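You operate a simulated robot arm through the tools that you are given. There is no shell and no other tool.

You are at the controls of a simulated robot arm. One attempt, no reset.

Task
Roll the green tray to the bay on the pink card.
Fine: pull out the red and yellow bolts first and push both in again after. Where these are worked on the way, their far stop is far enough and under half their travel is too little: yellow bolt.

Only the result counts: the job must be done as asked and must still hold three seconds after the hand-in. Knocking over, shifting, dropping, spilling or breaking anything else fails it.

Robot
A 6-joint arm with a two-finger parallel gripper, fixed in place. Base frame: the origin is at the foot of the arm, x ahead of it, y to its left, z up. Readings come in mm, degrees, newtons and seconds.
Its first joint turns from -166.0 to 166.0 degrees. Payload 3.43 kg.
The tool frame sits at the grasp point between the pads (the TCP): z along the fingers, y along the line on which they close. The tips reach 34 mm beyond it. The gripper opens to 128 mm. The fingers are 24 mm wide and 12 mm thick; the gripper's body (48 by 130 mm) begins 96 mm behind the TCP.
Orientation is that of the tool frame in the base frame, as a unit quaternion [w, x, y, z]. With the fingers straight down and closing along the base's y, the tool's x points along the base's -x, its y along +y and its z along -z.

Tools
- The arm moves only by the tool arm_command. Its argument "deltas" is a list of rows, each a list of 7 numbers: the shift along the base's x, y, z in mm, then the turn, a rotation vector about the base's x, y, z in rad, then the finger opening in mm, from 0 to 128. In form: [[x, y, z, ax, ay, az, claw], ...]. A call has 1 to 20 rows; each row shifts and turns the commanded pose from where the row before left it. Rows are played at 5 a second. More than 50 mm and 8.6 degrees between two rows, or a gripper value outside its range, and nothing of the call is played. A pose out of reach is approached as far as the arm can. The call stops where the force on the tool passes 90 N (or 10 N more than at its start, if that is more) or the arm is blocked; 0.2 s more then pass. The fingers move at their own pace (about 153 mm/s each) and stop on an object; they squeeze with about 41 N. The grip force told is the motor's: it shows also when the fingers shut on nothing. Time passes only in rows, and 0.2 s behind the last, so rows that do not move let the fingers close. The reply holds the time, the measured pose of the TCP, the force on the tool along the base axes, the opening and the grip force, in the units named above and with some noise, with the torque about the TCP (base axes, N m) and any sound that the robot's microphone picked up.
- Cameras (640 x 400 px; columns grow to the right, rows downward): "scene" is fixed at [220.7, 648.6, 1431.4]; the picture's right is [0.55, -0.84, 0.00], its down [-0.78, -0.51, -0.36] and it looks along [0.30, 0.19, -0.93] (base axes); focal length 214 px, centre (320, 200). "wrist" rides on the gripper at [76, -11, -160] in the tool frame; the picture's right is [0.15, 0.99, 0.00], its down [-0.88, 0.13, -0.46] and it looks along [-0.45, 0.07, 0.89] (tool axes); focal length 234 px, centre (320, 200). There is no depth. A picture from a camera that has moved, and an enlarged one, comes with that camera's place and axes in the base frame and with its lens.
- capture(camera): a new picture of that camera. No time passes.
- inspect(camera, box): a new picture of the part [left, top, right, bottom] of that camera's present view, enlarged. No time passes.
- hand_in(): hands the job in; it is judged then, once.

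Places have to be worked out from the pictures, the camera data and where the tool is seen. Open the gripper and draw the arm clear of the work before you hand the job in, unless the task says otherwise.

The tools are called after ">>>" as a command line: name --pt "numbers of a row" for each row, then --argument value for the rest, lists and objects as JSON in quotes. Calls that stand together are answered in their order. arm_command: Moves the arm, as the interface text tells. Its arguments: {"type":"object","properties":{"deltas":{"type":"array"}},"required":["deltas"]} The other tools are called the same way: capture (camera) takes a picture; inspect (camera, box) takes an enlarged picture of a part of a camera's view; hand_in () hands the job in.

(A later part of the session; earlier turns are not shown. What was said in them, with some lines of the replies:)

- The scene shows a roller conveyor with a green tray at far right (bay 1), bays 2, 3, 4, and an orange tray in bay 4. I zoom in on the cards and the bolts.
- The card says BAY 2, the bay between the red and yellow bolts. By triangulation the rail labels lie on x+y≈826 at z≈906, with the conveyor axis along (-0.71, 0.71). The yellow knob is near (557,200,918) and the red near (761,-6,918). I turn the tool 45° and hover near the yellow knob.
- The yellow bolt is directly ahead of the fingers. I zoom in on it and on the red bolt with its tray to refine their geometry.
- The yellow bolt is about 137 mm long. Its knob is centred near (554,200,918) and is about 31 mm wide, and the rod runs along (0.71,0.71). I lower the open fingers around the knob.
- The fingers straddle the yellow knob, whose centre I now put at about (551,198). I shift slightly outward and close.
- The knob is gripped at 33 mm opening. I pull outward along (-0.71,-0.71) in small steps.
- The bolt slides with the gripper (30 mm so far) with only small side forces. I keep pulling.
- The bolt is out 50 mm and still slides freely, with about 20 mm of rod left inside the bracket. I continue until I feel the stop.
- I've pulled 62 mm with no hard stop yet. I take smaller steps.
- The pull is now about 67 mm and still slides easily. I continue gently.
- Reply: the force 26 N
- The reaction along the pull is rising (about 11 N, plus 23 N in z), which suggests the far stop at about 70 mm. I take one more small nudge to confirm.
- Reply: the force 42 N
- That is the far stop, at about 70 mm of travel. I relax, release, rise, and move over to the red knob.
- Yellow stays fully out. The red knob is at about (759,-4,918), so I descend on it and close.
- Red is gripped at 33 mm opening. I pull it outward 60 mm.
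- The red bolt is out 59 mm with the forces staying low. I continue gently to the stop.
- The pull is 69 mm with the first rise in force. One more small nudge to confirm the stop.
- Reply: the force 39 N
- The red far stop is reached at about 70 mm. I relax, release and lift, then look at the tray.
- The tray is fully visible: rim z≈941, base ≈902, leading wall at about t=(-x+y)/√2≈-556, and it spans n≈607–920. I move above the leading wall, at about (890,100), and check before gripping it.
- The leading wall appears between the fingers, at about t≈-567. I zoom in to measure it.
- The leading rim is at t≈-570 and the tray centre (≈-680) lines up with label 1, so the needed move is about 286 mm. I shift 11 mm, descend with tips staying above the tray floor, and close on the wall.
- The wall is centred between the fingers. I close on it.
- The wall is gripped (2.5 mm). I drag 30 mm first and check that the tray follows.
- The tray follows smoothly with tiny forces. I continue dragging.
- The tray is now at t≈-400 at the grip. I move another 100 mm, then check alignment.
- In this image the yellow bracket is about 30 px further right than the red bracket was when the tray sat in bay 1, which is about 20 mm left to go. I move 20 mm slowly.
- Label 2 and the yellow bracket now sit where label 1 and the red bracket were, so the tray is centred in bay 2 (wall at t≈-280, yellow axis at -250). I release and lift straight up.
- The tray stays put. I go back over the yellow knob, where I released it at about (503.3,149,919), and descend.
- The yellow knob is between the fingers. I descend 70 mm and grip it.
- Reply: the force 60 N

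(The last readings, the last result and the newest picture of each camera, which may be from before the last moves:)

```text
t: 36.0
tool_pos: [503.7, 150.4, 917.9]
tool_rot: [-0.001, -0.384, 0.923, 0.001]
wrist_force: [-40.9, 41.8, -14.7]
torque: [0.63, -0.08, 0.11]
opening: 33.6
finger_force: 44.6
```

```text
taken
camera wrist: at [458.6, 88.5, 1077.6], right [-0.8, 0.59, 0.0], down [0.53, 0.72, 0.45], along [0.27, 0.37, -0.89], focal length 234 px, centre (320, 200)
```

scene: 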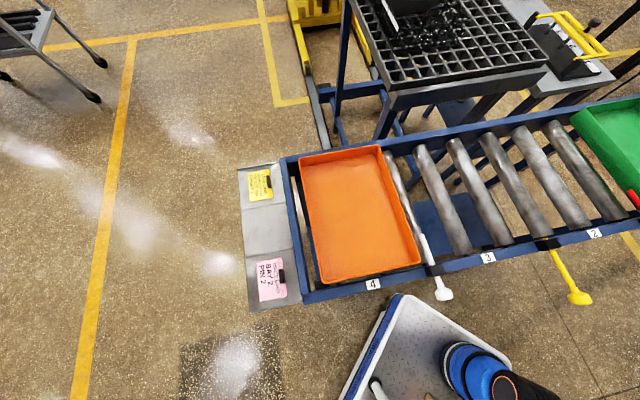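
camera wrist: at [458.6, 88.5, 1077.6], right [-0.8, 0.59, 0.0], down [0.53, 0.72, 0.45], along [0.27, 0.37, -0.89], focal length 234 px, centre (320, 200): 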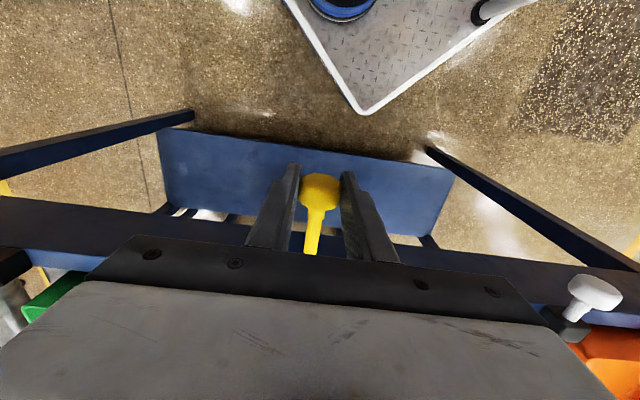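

The grip has a side load of about 58 N along the conveyor from a slight off-centre. I shift slightly along (-1,1) to relieve it.

>>> arm_command --pt "-0.7 0.7 0 0 0 0 0" --pt "0 0 0 0 0 0 0"

```text
t: 36.6
tool_pos: [503.8, 150.0, 917.6]
tool_rot: [-0.001, -0.383, 0.924, 0.0]
wrist_force: [-32.0, 31.2, -24.0]
torque: [0.08, 0.21, -0.14]
opening: 33.2
finger_force: 45.0
```

The side load dropped as expected, so I shift further in the same direction and slightly down.

>>> arm_command --pt "-1.2 1.2 -0.5 0 0 0 0" --pt "0 0 0 0 0 0 0"

```text
t: 37.2
tool_pos: [503.1, 150.2, 918.3]
tool_rot: [-0.001, -0.383, 0.924, -0.001]
wrist_force: [-3.1, 2.5, -25.6]
torque: [-0.28, 0.0, -0.07]
opening: 32.8
finger_force: 45.4
```

The side load is gone. I lower 1 mm for the vertical load, then start pushing in gently.

>>> arm_command --pt "0 0 -1 0 0 0 0" --pt "3.5 3.5 0 0 0 0 0" --pt "3.5 3.5 0 0 0 0 0" --pt "3.5 3.5 0 0 0 0 0"

>>> inspect --camera "scene" --box '[440, 80, 640, 290]'

```text
t: 38.2
tool_pos: [512.9, 160.3, 919.0]
tool_rot: [0.001, -0.383, 0.924, 0.0]
wrist_force: [22.6, -22.6, 0.7]
torque: [-0.31, -0.18, -0.03]
opening: 33.4
finger_force: 44.7
```

```text
1.90 times, centred on (540, 185) of scene
camera zoom: at [220.7, 648.6, 1431.4], right [0.55, -0.84, 0.0], down [-0.78, -0.51, -0.36], along [0.3, 0.19, -0.93], focal length 408 px, centre (-99, 229)
```

zoom: 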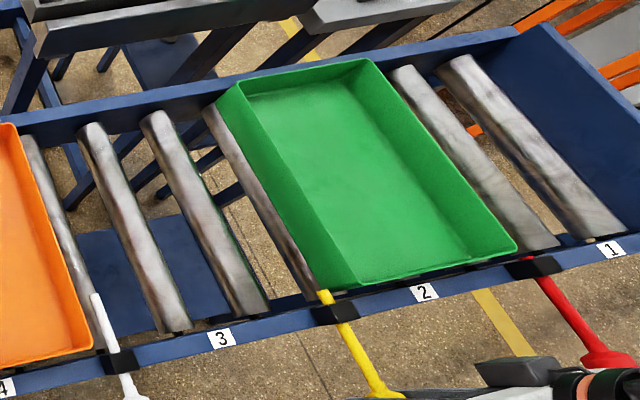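

The bolt is moving in with its tip ahead of the tray's corner. Side load is now opposite, so I correct by about 1 mm and continue.

>>> arm_command --pt "4.3 2.7 0 0 0 0 0" --pt "3.5 3.5 0 0 0 0 0" --pt "3.5 3.5 0 0 0 0 0" --pt "3.5 3.5 0 0 0 0 0"

>>> inspect --camera "scene" --box '[480, 180, 640, 300]'

```text
t: 39.2
tool_pos: [528.1, 175.0, 918.7]
tool_rot: [0.0, -0.382, 0.924, 0.001]
wrist_force: [14.1, -13.7, 20.9]
torque: [0.04, -0.28, -0.01]
opening: 33.0
finger_force: 45.1
```

```text
3.33 times, centred on (560, 240) of scene
camera zoom: at [220.7, 648.6, 1431.4], right [0.55, -0.84, 0.0], down [-0.78, -0.51, -0.36], along [0.3, 0.19, -0.93], focal length 715 px, centre (-480, 67)
```

zoom: 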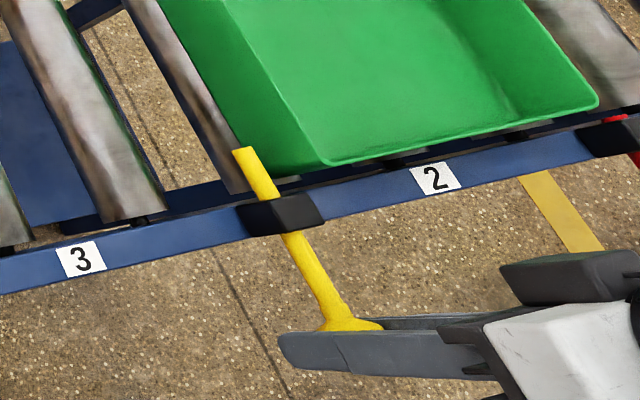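

The bolt is halfway in and the tray has not moved. I continue with small corrections.

>>> arm_command --pt "4.0 3.0 0.7 0 0 0 0" --pt "3.5 3.5 0 0 0 0 0" --pt "3.5 3.5 0 0 0 0 0" --pt "3.5 3.5 0 0 0 0 0" --pt "3.5 3.5 0 0 0 0 0"

>>> inspect --camera "scene" --box '[480, 180, 640, 300]'

```text
t: 40.4
tool_pos: [544.2, 190.8, 918.1]
tool_rot: [0.001, -0.383, 0.924, 0.0]
wrist_force: [4.5, -4.5, 16.3]
torque: [0.06, -0.15, -0.01]
opening: 32.9
finger_force: 45.2
```

```text
3.33 times, centred on (560, 240) of scene
camera zoom: at [220.7, 648.6, 1431.4], right [0.55, -0.84, 0.0], down [-0.78, -0.51, -0.36], along [0.3, 0.19, -0.93], focal length 715 px, centre (-480, 67)
```

zoom: 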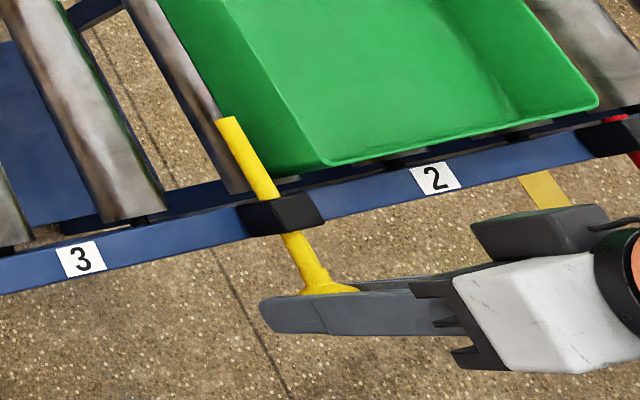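

About 12 mm remains (original tip pixel (218,105), now (228,120)). I push on in small steps.

>>> arm_command --pt "2.5 2.5 0.5 0 0 0 0" --pt "2.5 2.5 0 0 0 0 0" --pt "2 2 0 0 0 0 0" --pt "1.0 1.0 0 0 0 0 0"

>>> inspect --camera "scene" --box '[480, 180, 640, 300]'

```text
t: 41.4
tool_pos: [554.0, 199.0, 918.6]
tool_rot: [-0.002, -0.383, 0.924, 0.0]
wrist_force: [-1.4, -9.6, -12.1]
torque: [0.06, -0.11, 0.0]
opening: 33.3
finger_force: 44.6
```

```text
3.33 times, centred on (560, 240) of scene
camera zoom: at [220.7, 648.6, 1431.4], right [0.55, -0.84, 0.0], down [-0.78, -0.51, -0.36], along [0.3, 0.19, -0.93], focal length 715 px, centre (-480, 67)
```

zoom: 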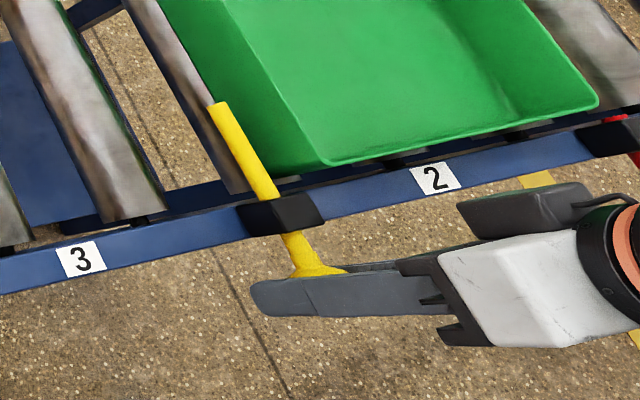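

The tip is back at its original place and the resistance has begun. One last nudge confirms it is seated.

>>> arm_command --pt "1.2 1.2 0 0 0 0 0" --pt "0 0 0 0 0 0 0"

```text
t: 42.0
tool_pos: [553.1, 200.4, 918.4]
tool_rot: [-0.001, -0.382, 0.924, -0.001]
wrist_force: [-24.0, -17.7, -16.5]
torque: [-0.6, 0.7, -0.06]
opening: 32.8
finger_force: 45.0
```

Yellow is seated at its original position. I release, lift, and go over to the red knob at about (709,-54).

>>> arm_command --pt "-1.2 -1.2 0 0 0 0 0" --pt "0 0 0 0 0 0 80" --pt "0 0 0 0 0 0 80" --pt "0 0 45 0 0 0 80" --pt "0 0 45 0 0 0 80" --pt "22.3 -36.3 0 0 0 0 80" --pt "22.3 -36.3 0 0 0 0 80" --pt "22.3 -36.3 0 0 0 0 80" --pt "22.3 -36.3 0 0 0 0 80" --pt "22.3 -36.3 0 0 0 0 80" --pt "22.3 -36.3 0 0 0 0 80" --pt "22.3 -36.3 0 0 0 0 80" --pt "0 0 0 0 0 0 80" --pt "0 0 0 0 0 0 80"

>>> capture --camera "wrist"

>>> inspect --camera "scene" --box '[440, 80, 640, 290]'

```text
t: 45.0
tool_pos: [707.8, -54.9, 1007.7]
tool_rot: [-0.001, -0.383, 0.924, 0.001]
wrist_force: [-0.5, 0.4, -0.1]
torque: [-0.03, 0.01, 0.02]
opening: 80.0
finger_force: 0.1
```

```text
taken
camera wrist: at [663.6, -115.2, 1166.8], right [-0.8, 0.6, 0.0], down [0.53, 0.71, 0.46], along [0.27, 0.37, -0.89], focal length 234 px, centre (320, 200)
```

wrist: 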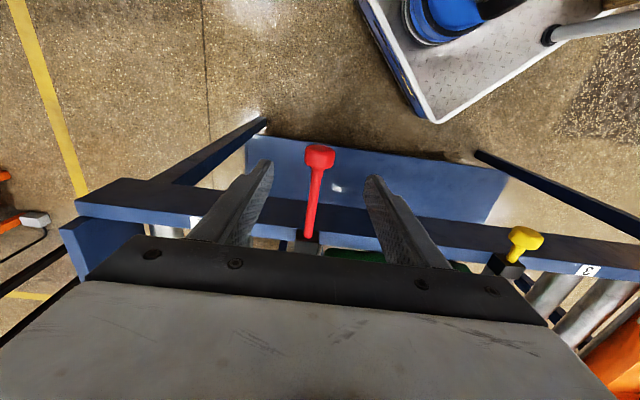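

```text
1.90 times, centred on (540, 185) of scene
camera zoom: at [220.7, 648.6, 1431.4], right [0.55, -0.84, 0.0], down [-0.78, -0.51, -0.36], along [0.3, 0.19, -0.93], focal length 408 px, centre (-99, 229)
```

zoom: 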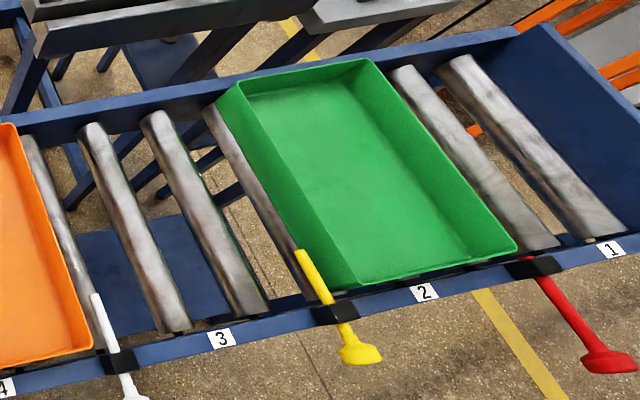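

Yellow is in and the tray is unchanged. The red knob lies between the fingers, so I descend and grip it.

>>> arm_command --pt "1 1 -30 0 0 0 80" --pt "0 0 -30 0 0 0 80" --pt "0 0 -29 0 0 0 80" --pt "0 0 0 0 0 0 0" --pt "0 0 0 0 0 0 0" --pt "0 0 0 0 0 0 0"

>>> capture --camera "wrist"

```text
t: 46.4
tool_pos: [709.8, -54.1, 919.7]
tool_rot: [-0.001, -0.383, 0.924, -0.001]
wrist_force: [17.5, -14.1, 4.1]
torque: [-0.08, -0.4, 0.03]
opening: 33.1
finger_force: 44.9
```

```text
taken
camera wrist: at [664.3, -114.7, 1078.4], right [-0.8, 0.6, 0.0], down [0.53, 0.71, 0.46], along [0.27, 0.37, -0.89], focal length 234 px, centre (320, 200)
```

wrist: 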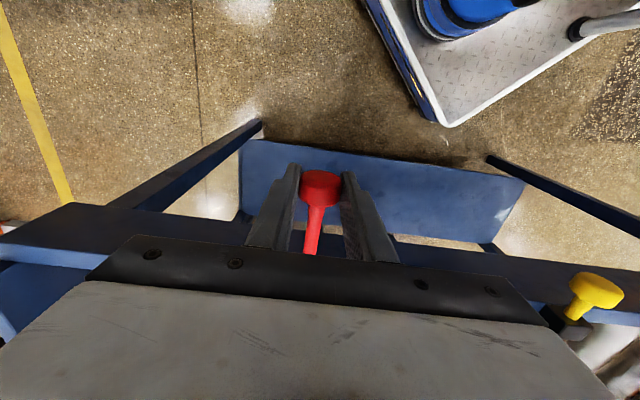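

Red is gripped with a mild side load, which I correct by 0.8 mm while pushing in the first part.

>>> arm_command --pt "0.8 -0.8 0 0 0 0 0" --pt "3.5 3.5 0 0 0 0 0" --pt "3.5 3.5 0 0 0 0 0" --pt "3.5 3.5 0 0 0 0 0" --pt "3.5 3.5 0 0 0 0 0" --pt "3.5 3.5 0 0 0 0 0"

>>> inspect --camera "scene" --box '[440, 80, 640, 290]'

```text
t: 47.8
tool_pos: [728.0, -35.9, 919.0]
tool_rot: [-0.001, -0.383, 0.924, 0.001]
wrist_force: [-9.4, 9.9, -21.0]
torque: [0.59, -0.25, -0.14]
opening: 33.2
finger_force: 45.3
```

```text
1.90 times, centred on (540, 185) of scene
camera zoom: at [220.7, 648.6, 1431.4], right [0.55, -0.84, 0.0], down [-0.78, -0.51, -0.36], along [0.3, 0.19, -0.93], focal length 408 px, centre (-99, 229)
```

zoom: 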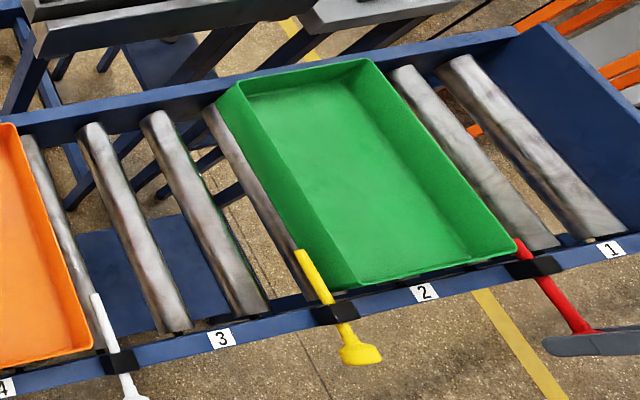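

The red tip visually meets the rim only because of parallax; the true gap should be about 20–30 mm. I continue cautiously with corrections.

>>> arm_command --pt "3.2 3.8 -0.7 0 0 0 0" --pt "3.5 3.5 0 0 0 0 0" --pt "3.5 3.5 0 0 0 0 0"

>>> inspect --camera "scene" --box '[480, 140, 640, 260]'

>>> capture --camera "wrist"

```text
t: 48.6
tool_pos: [738.9, -25.9, 919.7]
tool_rot: [0.0, -0.382, 0.924, 0.0]
wrist_force: [-11.9, 11.4, -12.2]
torque: [-0.28, 0.47, 0.02]
opening: 33.2
finger_force: 44.7
```

```text
3.33 times, centred on (560, 200) of scene
camera zoom: at [220.7, 648.6, 1431.4], right [0.55, -0.84, 0.0], down [-0.78, -0.51, -0.36], along [0.3, 0.19, -0.93], focal length 715 px, centre (-480, 200)
```

zoom: 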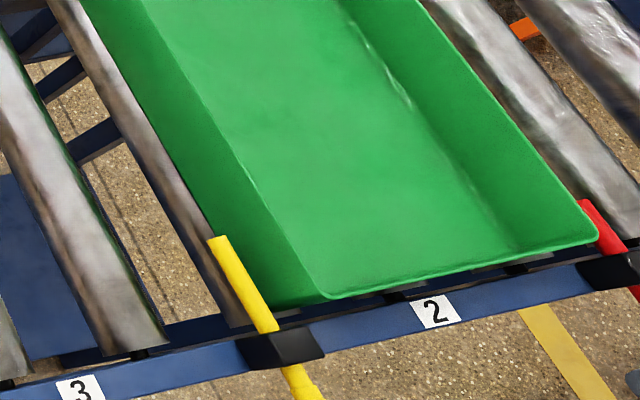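

```text
taken
camera wrist: at [692.9, -86.5, 1078.5], right [-0.8, 0.6, 0.0], down [0.53, 0.71, 0.46], along [0.27, 0.37, -0.89], focal length 234 px, centre (320, 200)
```

wrist: 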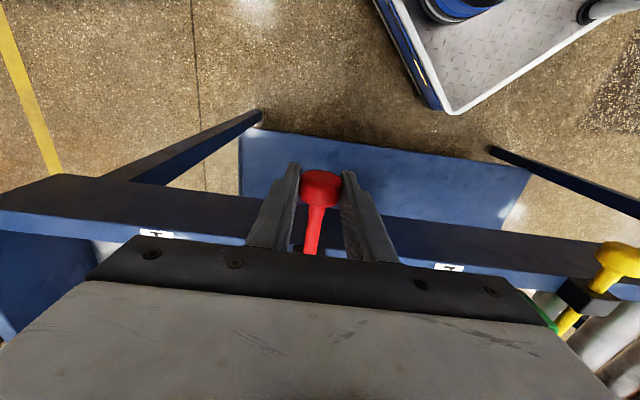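

The rod slides in behind the rim without axial force and the tray is still. I continue.

>>> arm_command --pt "3.0 4.0 -0.4 0 0 0 0" --pt "3.5 3.5 0 0 0 0 0" --pt "3.5 3.5 0 0 0 0 0" --pt "3.0 3.0 0 0 0 0 0"

>>> inspect --camera "scene" --box '[480, 140, 640, 260]'

```text
t: 49.6
tool_pos: [751.7, -11.3, 919.2]
tool_rot: [-0.001, -0.382, 0.924, 0.0]
wrist_force: [-7.6, 7.0, -9.6]
torque: [0.21, 0.0, 0.03]
opening: 33.4
finger_force: 45.2
```

```text
3.33 times, centred on (560, 200) of scene
camera zoom: at [220.7, 648.6, 1431.4], right [0.55, -0.84, 0.0], down [-0.78, -0.51, -0.36], along [0.3, 0.19, -0.93], focal length 715 px, centre (-480, 200)
```

zoom: 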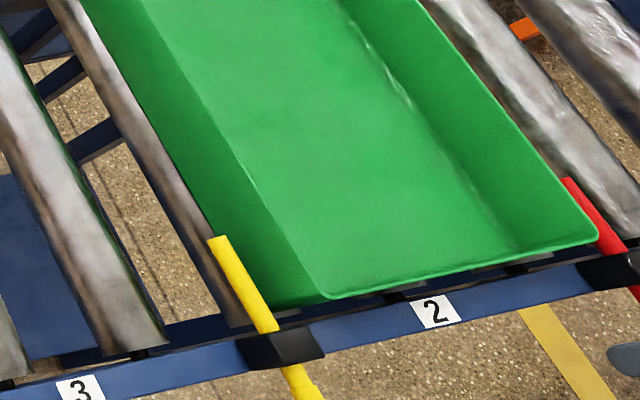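

About 10 mm remains. I push the last part gently to the stop.

>>> arm_command --pt "2.2 2.8 0 0 0 0 0" --pt "2.0 2.0 0 0 0 0 0" --pt "2.0 2.0 0 0 0 0 0" --pt "1.5 1.5 0 0 0 0 0"

>>> inspect --camera "scene" --box '[480, 140, 640, 260]'

```text
t: 50.6
tool_pos: [759.7, -4.1, 919.5]
tool_rot: [0.0, -0.382, 0.924, 0.0]
wrist_force: [-3.5, -0.2, -0.7]
torque: [0.38, -0.38, -0.04]
opening: 33.1
finger_force: 45.0
```

```text
3.33 times, centred on (560, 200) of scene
camera zoom: at [220.7, 648.6, 1431.4], right [0.55, -0.84, 0.0], down [-0.78, -0.51, -0.36], along [0.3, 0.19, -0.93], focal length 715 px, centre (-480, 200)
```

zoom: 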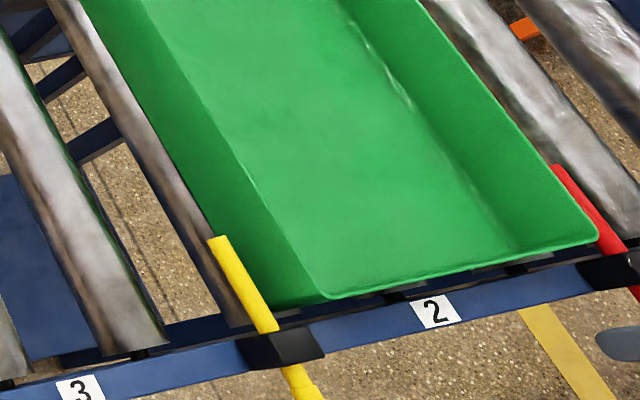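

Red is at its original position with small resistance. I nudge to confirm the seat.

>>> arm_command --pt "1.2 1.2 0 0 0 0 0" --pt "0.8 0.8 0 0 0 0 0"

```text
t: 51.2
tool_pos: [760.3, -2.2, 919.4]
tool_rot: [-0.001, -0.382, 0.924, 0.0]
wrist_force: [-24.8, -16.9, -7.5]
torque: [-0.23, 0.38, -0.06]
opening: 33.2
finger_force: 44.9
```

Red is against its inner stop. I relax, release, lift, and draw back toward the robot.

>>> arm_command --pt "-1.6 -1.6 0 0 0 0 0" --pt "0 0 0 0 0 0 80" --pt "0 0 0 0 0 0 80" --pt "0 0 45 0 0 0 80" --pt "0 0 45 0 0 0 80" --pt "0 0 45 0 0 0 80" --pt "-30 -30 0 0 0 0 128" --pt "-30 -30 0 0 0 0 128" --pt "-30 -30 0 0 0 0 128" --pt "0 0 0 0 0 0 128"

>>> capture --camera "wrist"

>>> capture --camera "scene"

>>> inspect --camera "scene" --box '[440, 80, 640, 290]'

```text
t: 53.4
tool_pos: [667.7, -92.8, 1055.2]
tool_rot: [0.0, -0.382, 0.924, 0.0]
wrist_force: [-0.4, -0.5, -0.2]
torque: [0.01, 0.05, -0.01]
opening: 127.9
finger_force: 0.0
```

```text
taken
camera wrist: at [622.5, -153.6, 1213.8], right [-0.8, 0.6, 0.0], down [0.53, 0.71, 0.46], along [0.27, 0.37, -0.89], focal length 234 px, centre (320, 200)
```

wrist: 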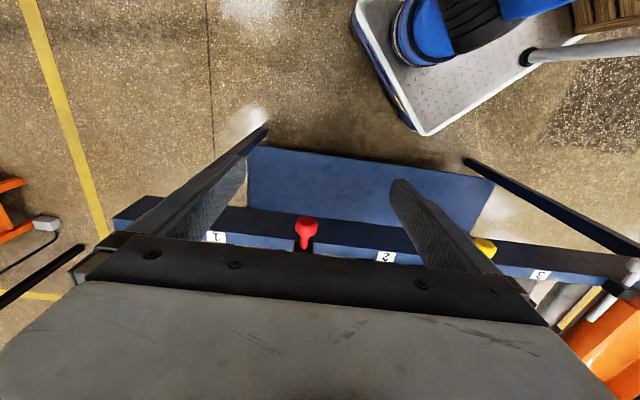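

```text
taken
```

scene: 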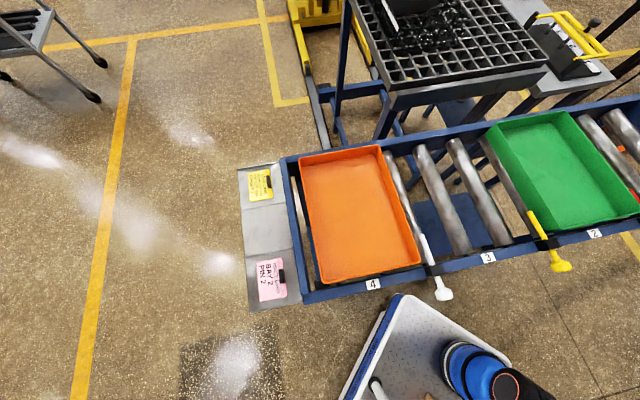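

```text
1.90 times, centred on (540, 185) of scene
camera zoom: at [220.7, 648.6, 1431.4], right [0.55, -0.84, 0.0], down [-0.78, -0.51, -0.36], along [0.3, 0.19, -0.93], focal length 408 px, centre (-99, 229)
```

zoom: 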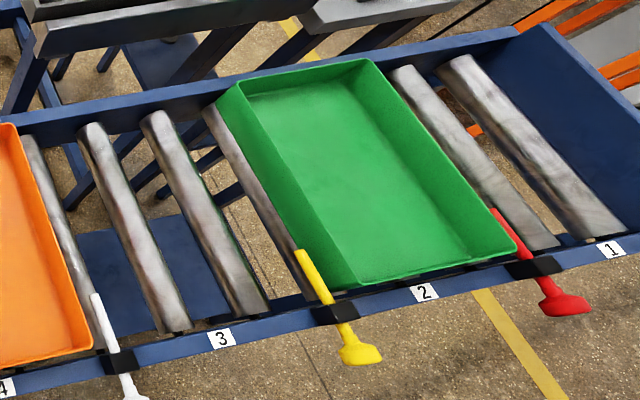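

The green tray sits centred in bay 2 between the red and yellow bolts, both back in at their original positions. The white bolt and orange tray are untouched and the arm is clear, so I hand in.

>>> hand_in

```text
The job is handed in.
```

The green tray is in bay 2, the bay on the pink card, and I've handed the job in. No pass or fail result came back.

- **Bolts out:** I pulled yellow first, then red, each about 70 mm to its far stop before the tray moved.
- **Tray:** I gripped its front wall and rolled it about 290 mm. In the pictures it sits centred on label 2, between the two bolts.
- **Bolts in:** Both are pushed back until they met their inner stops, at the positions they started from. The tray didn't move while they went in.
- **Surroundings:** The orange tray and the white bolt look unchanged in the last pictures. The gripper is open and the arm is drawn clear.
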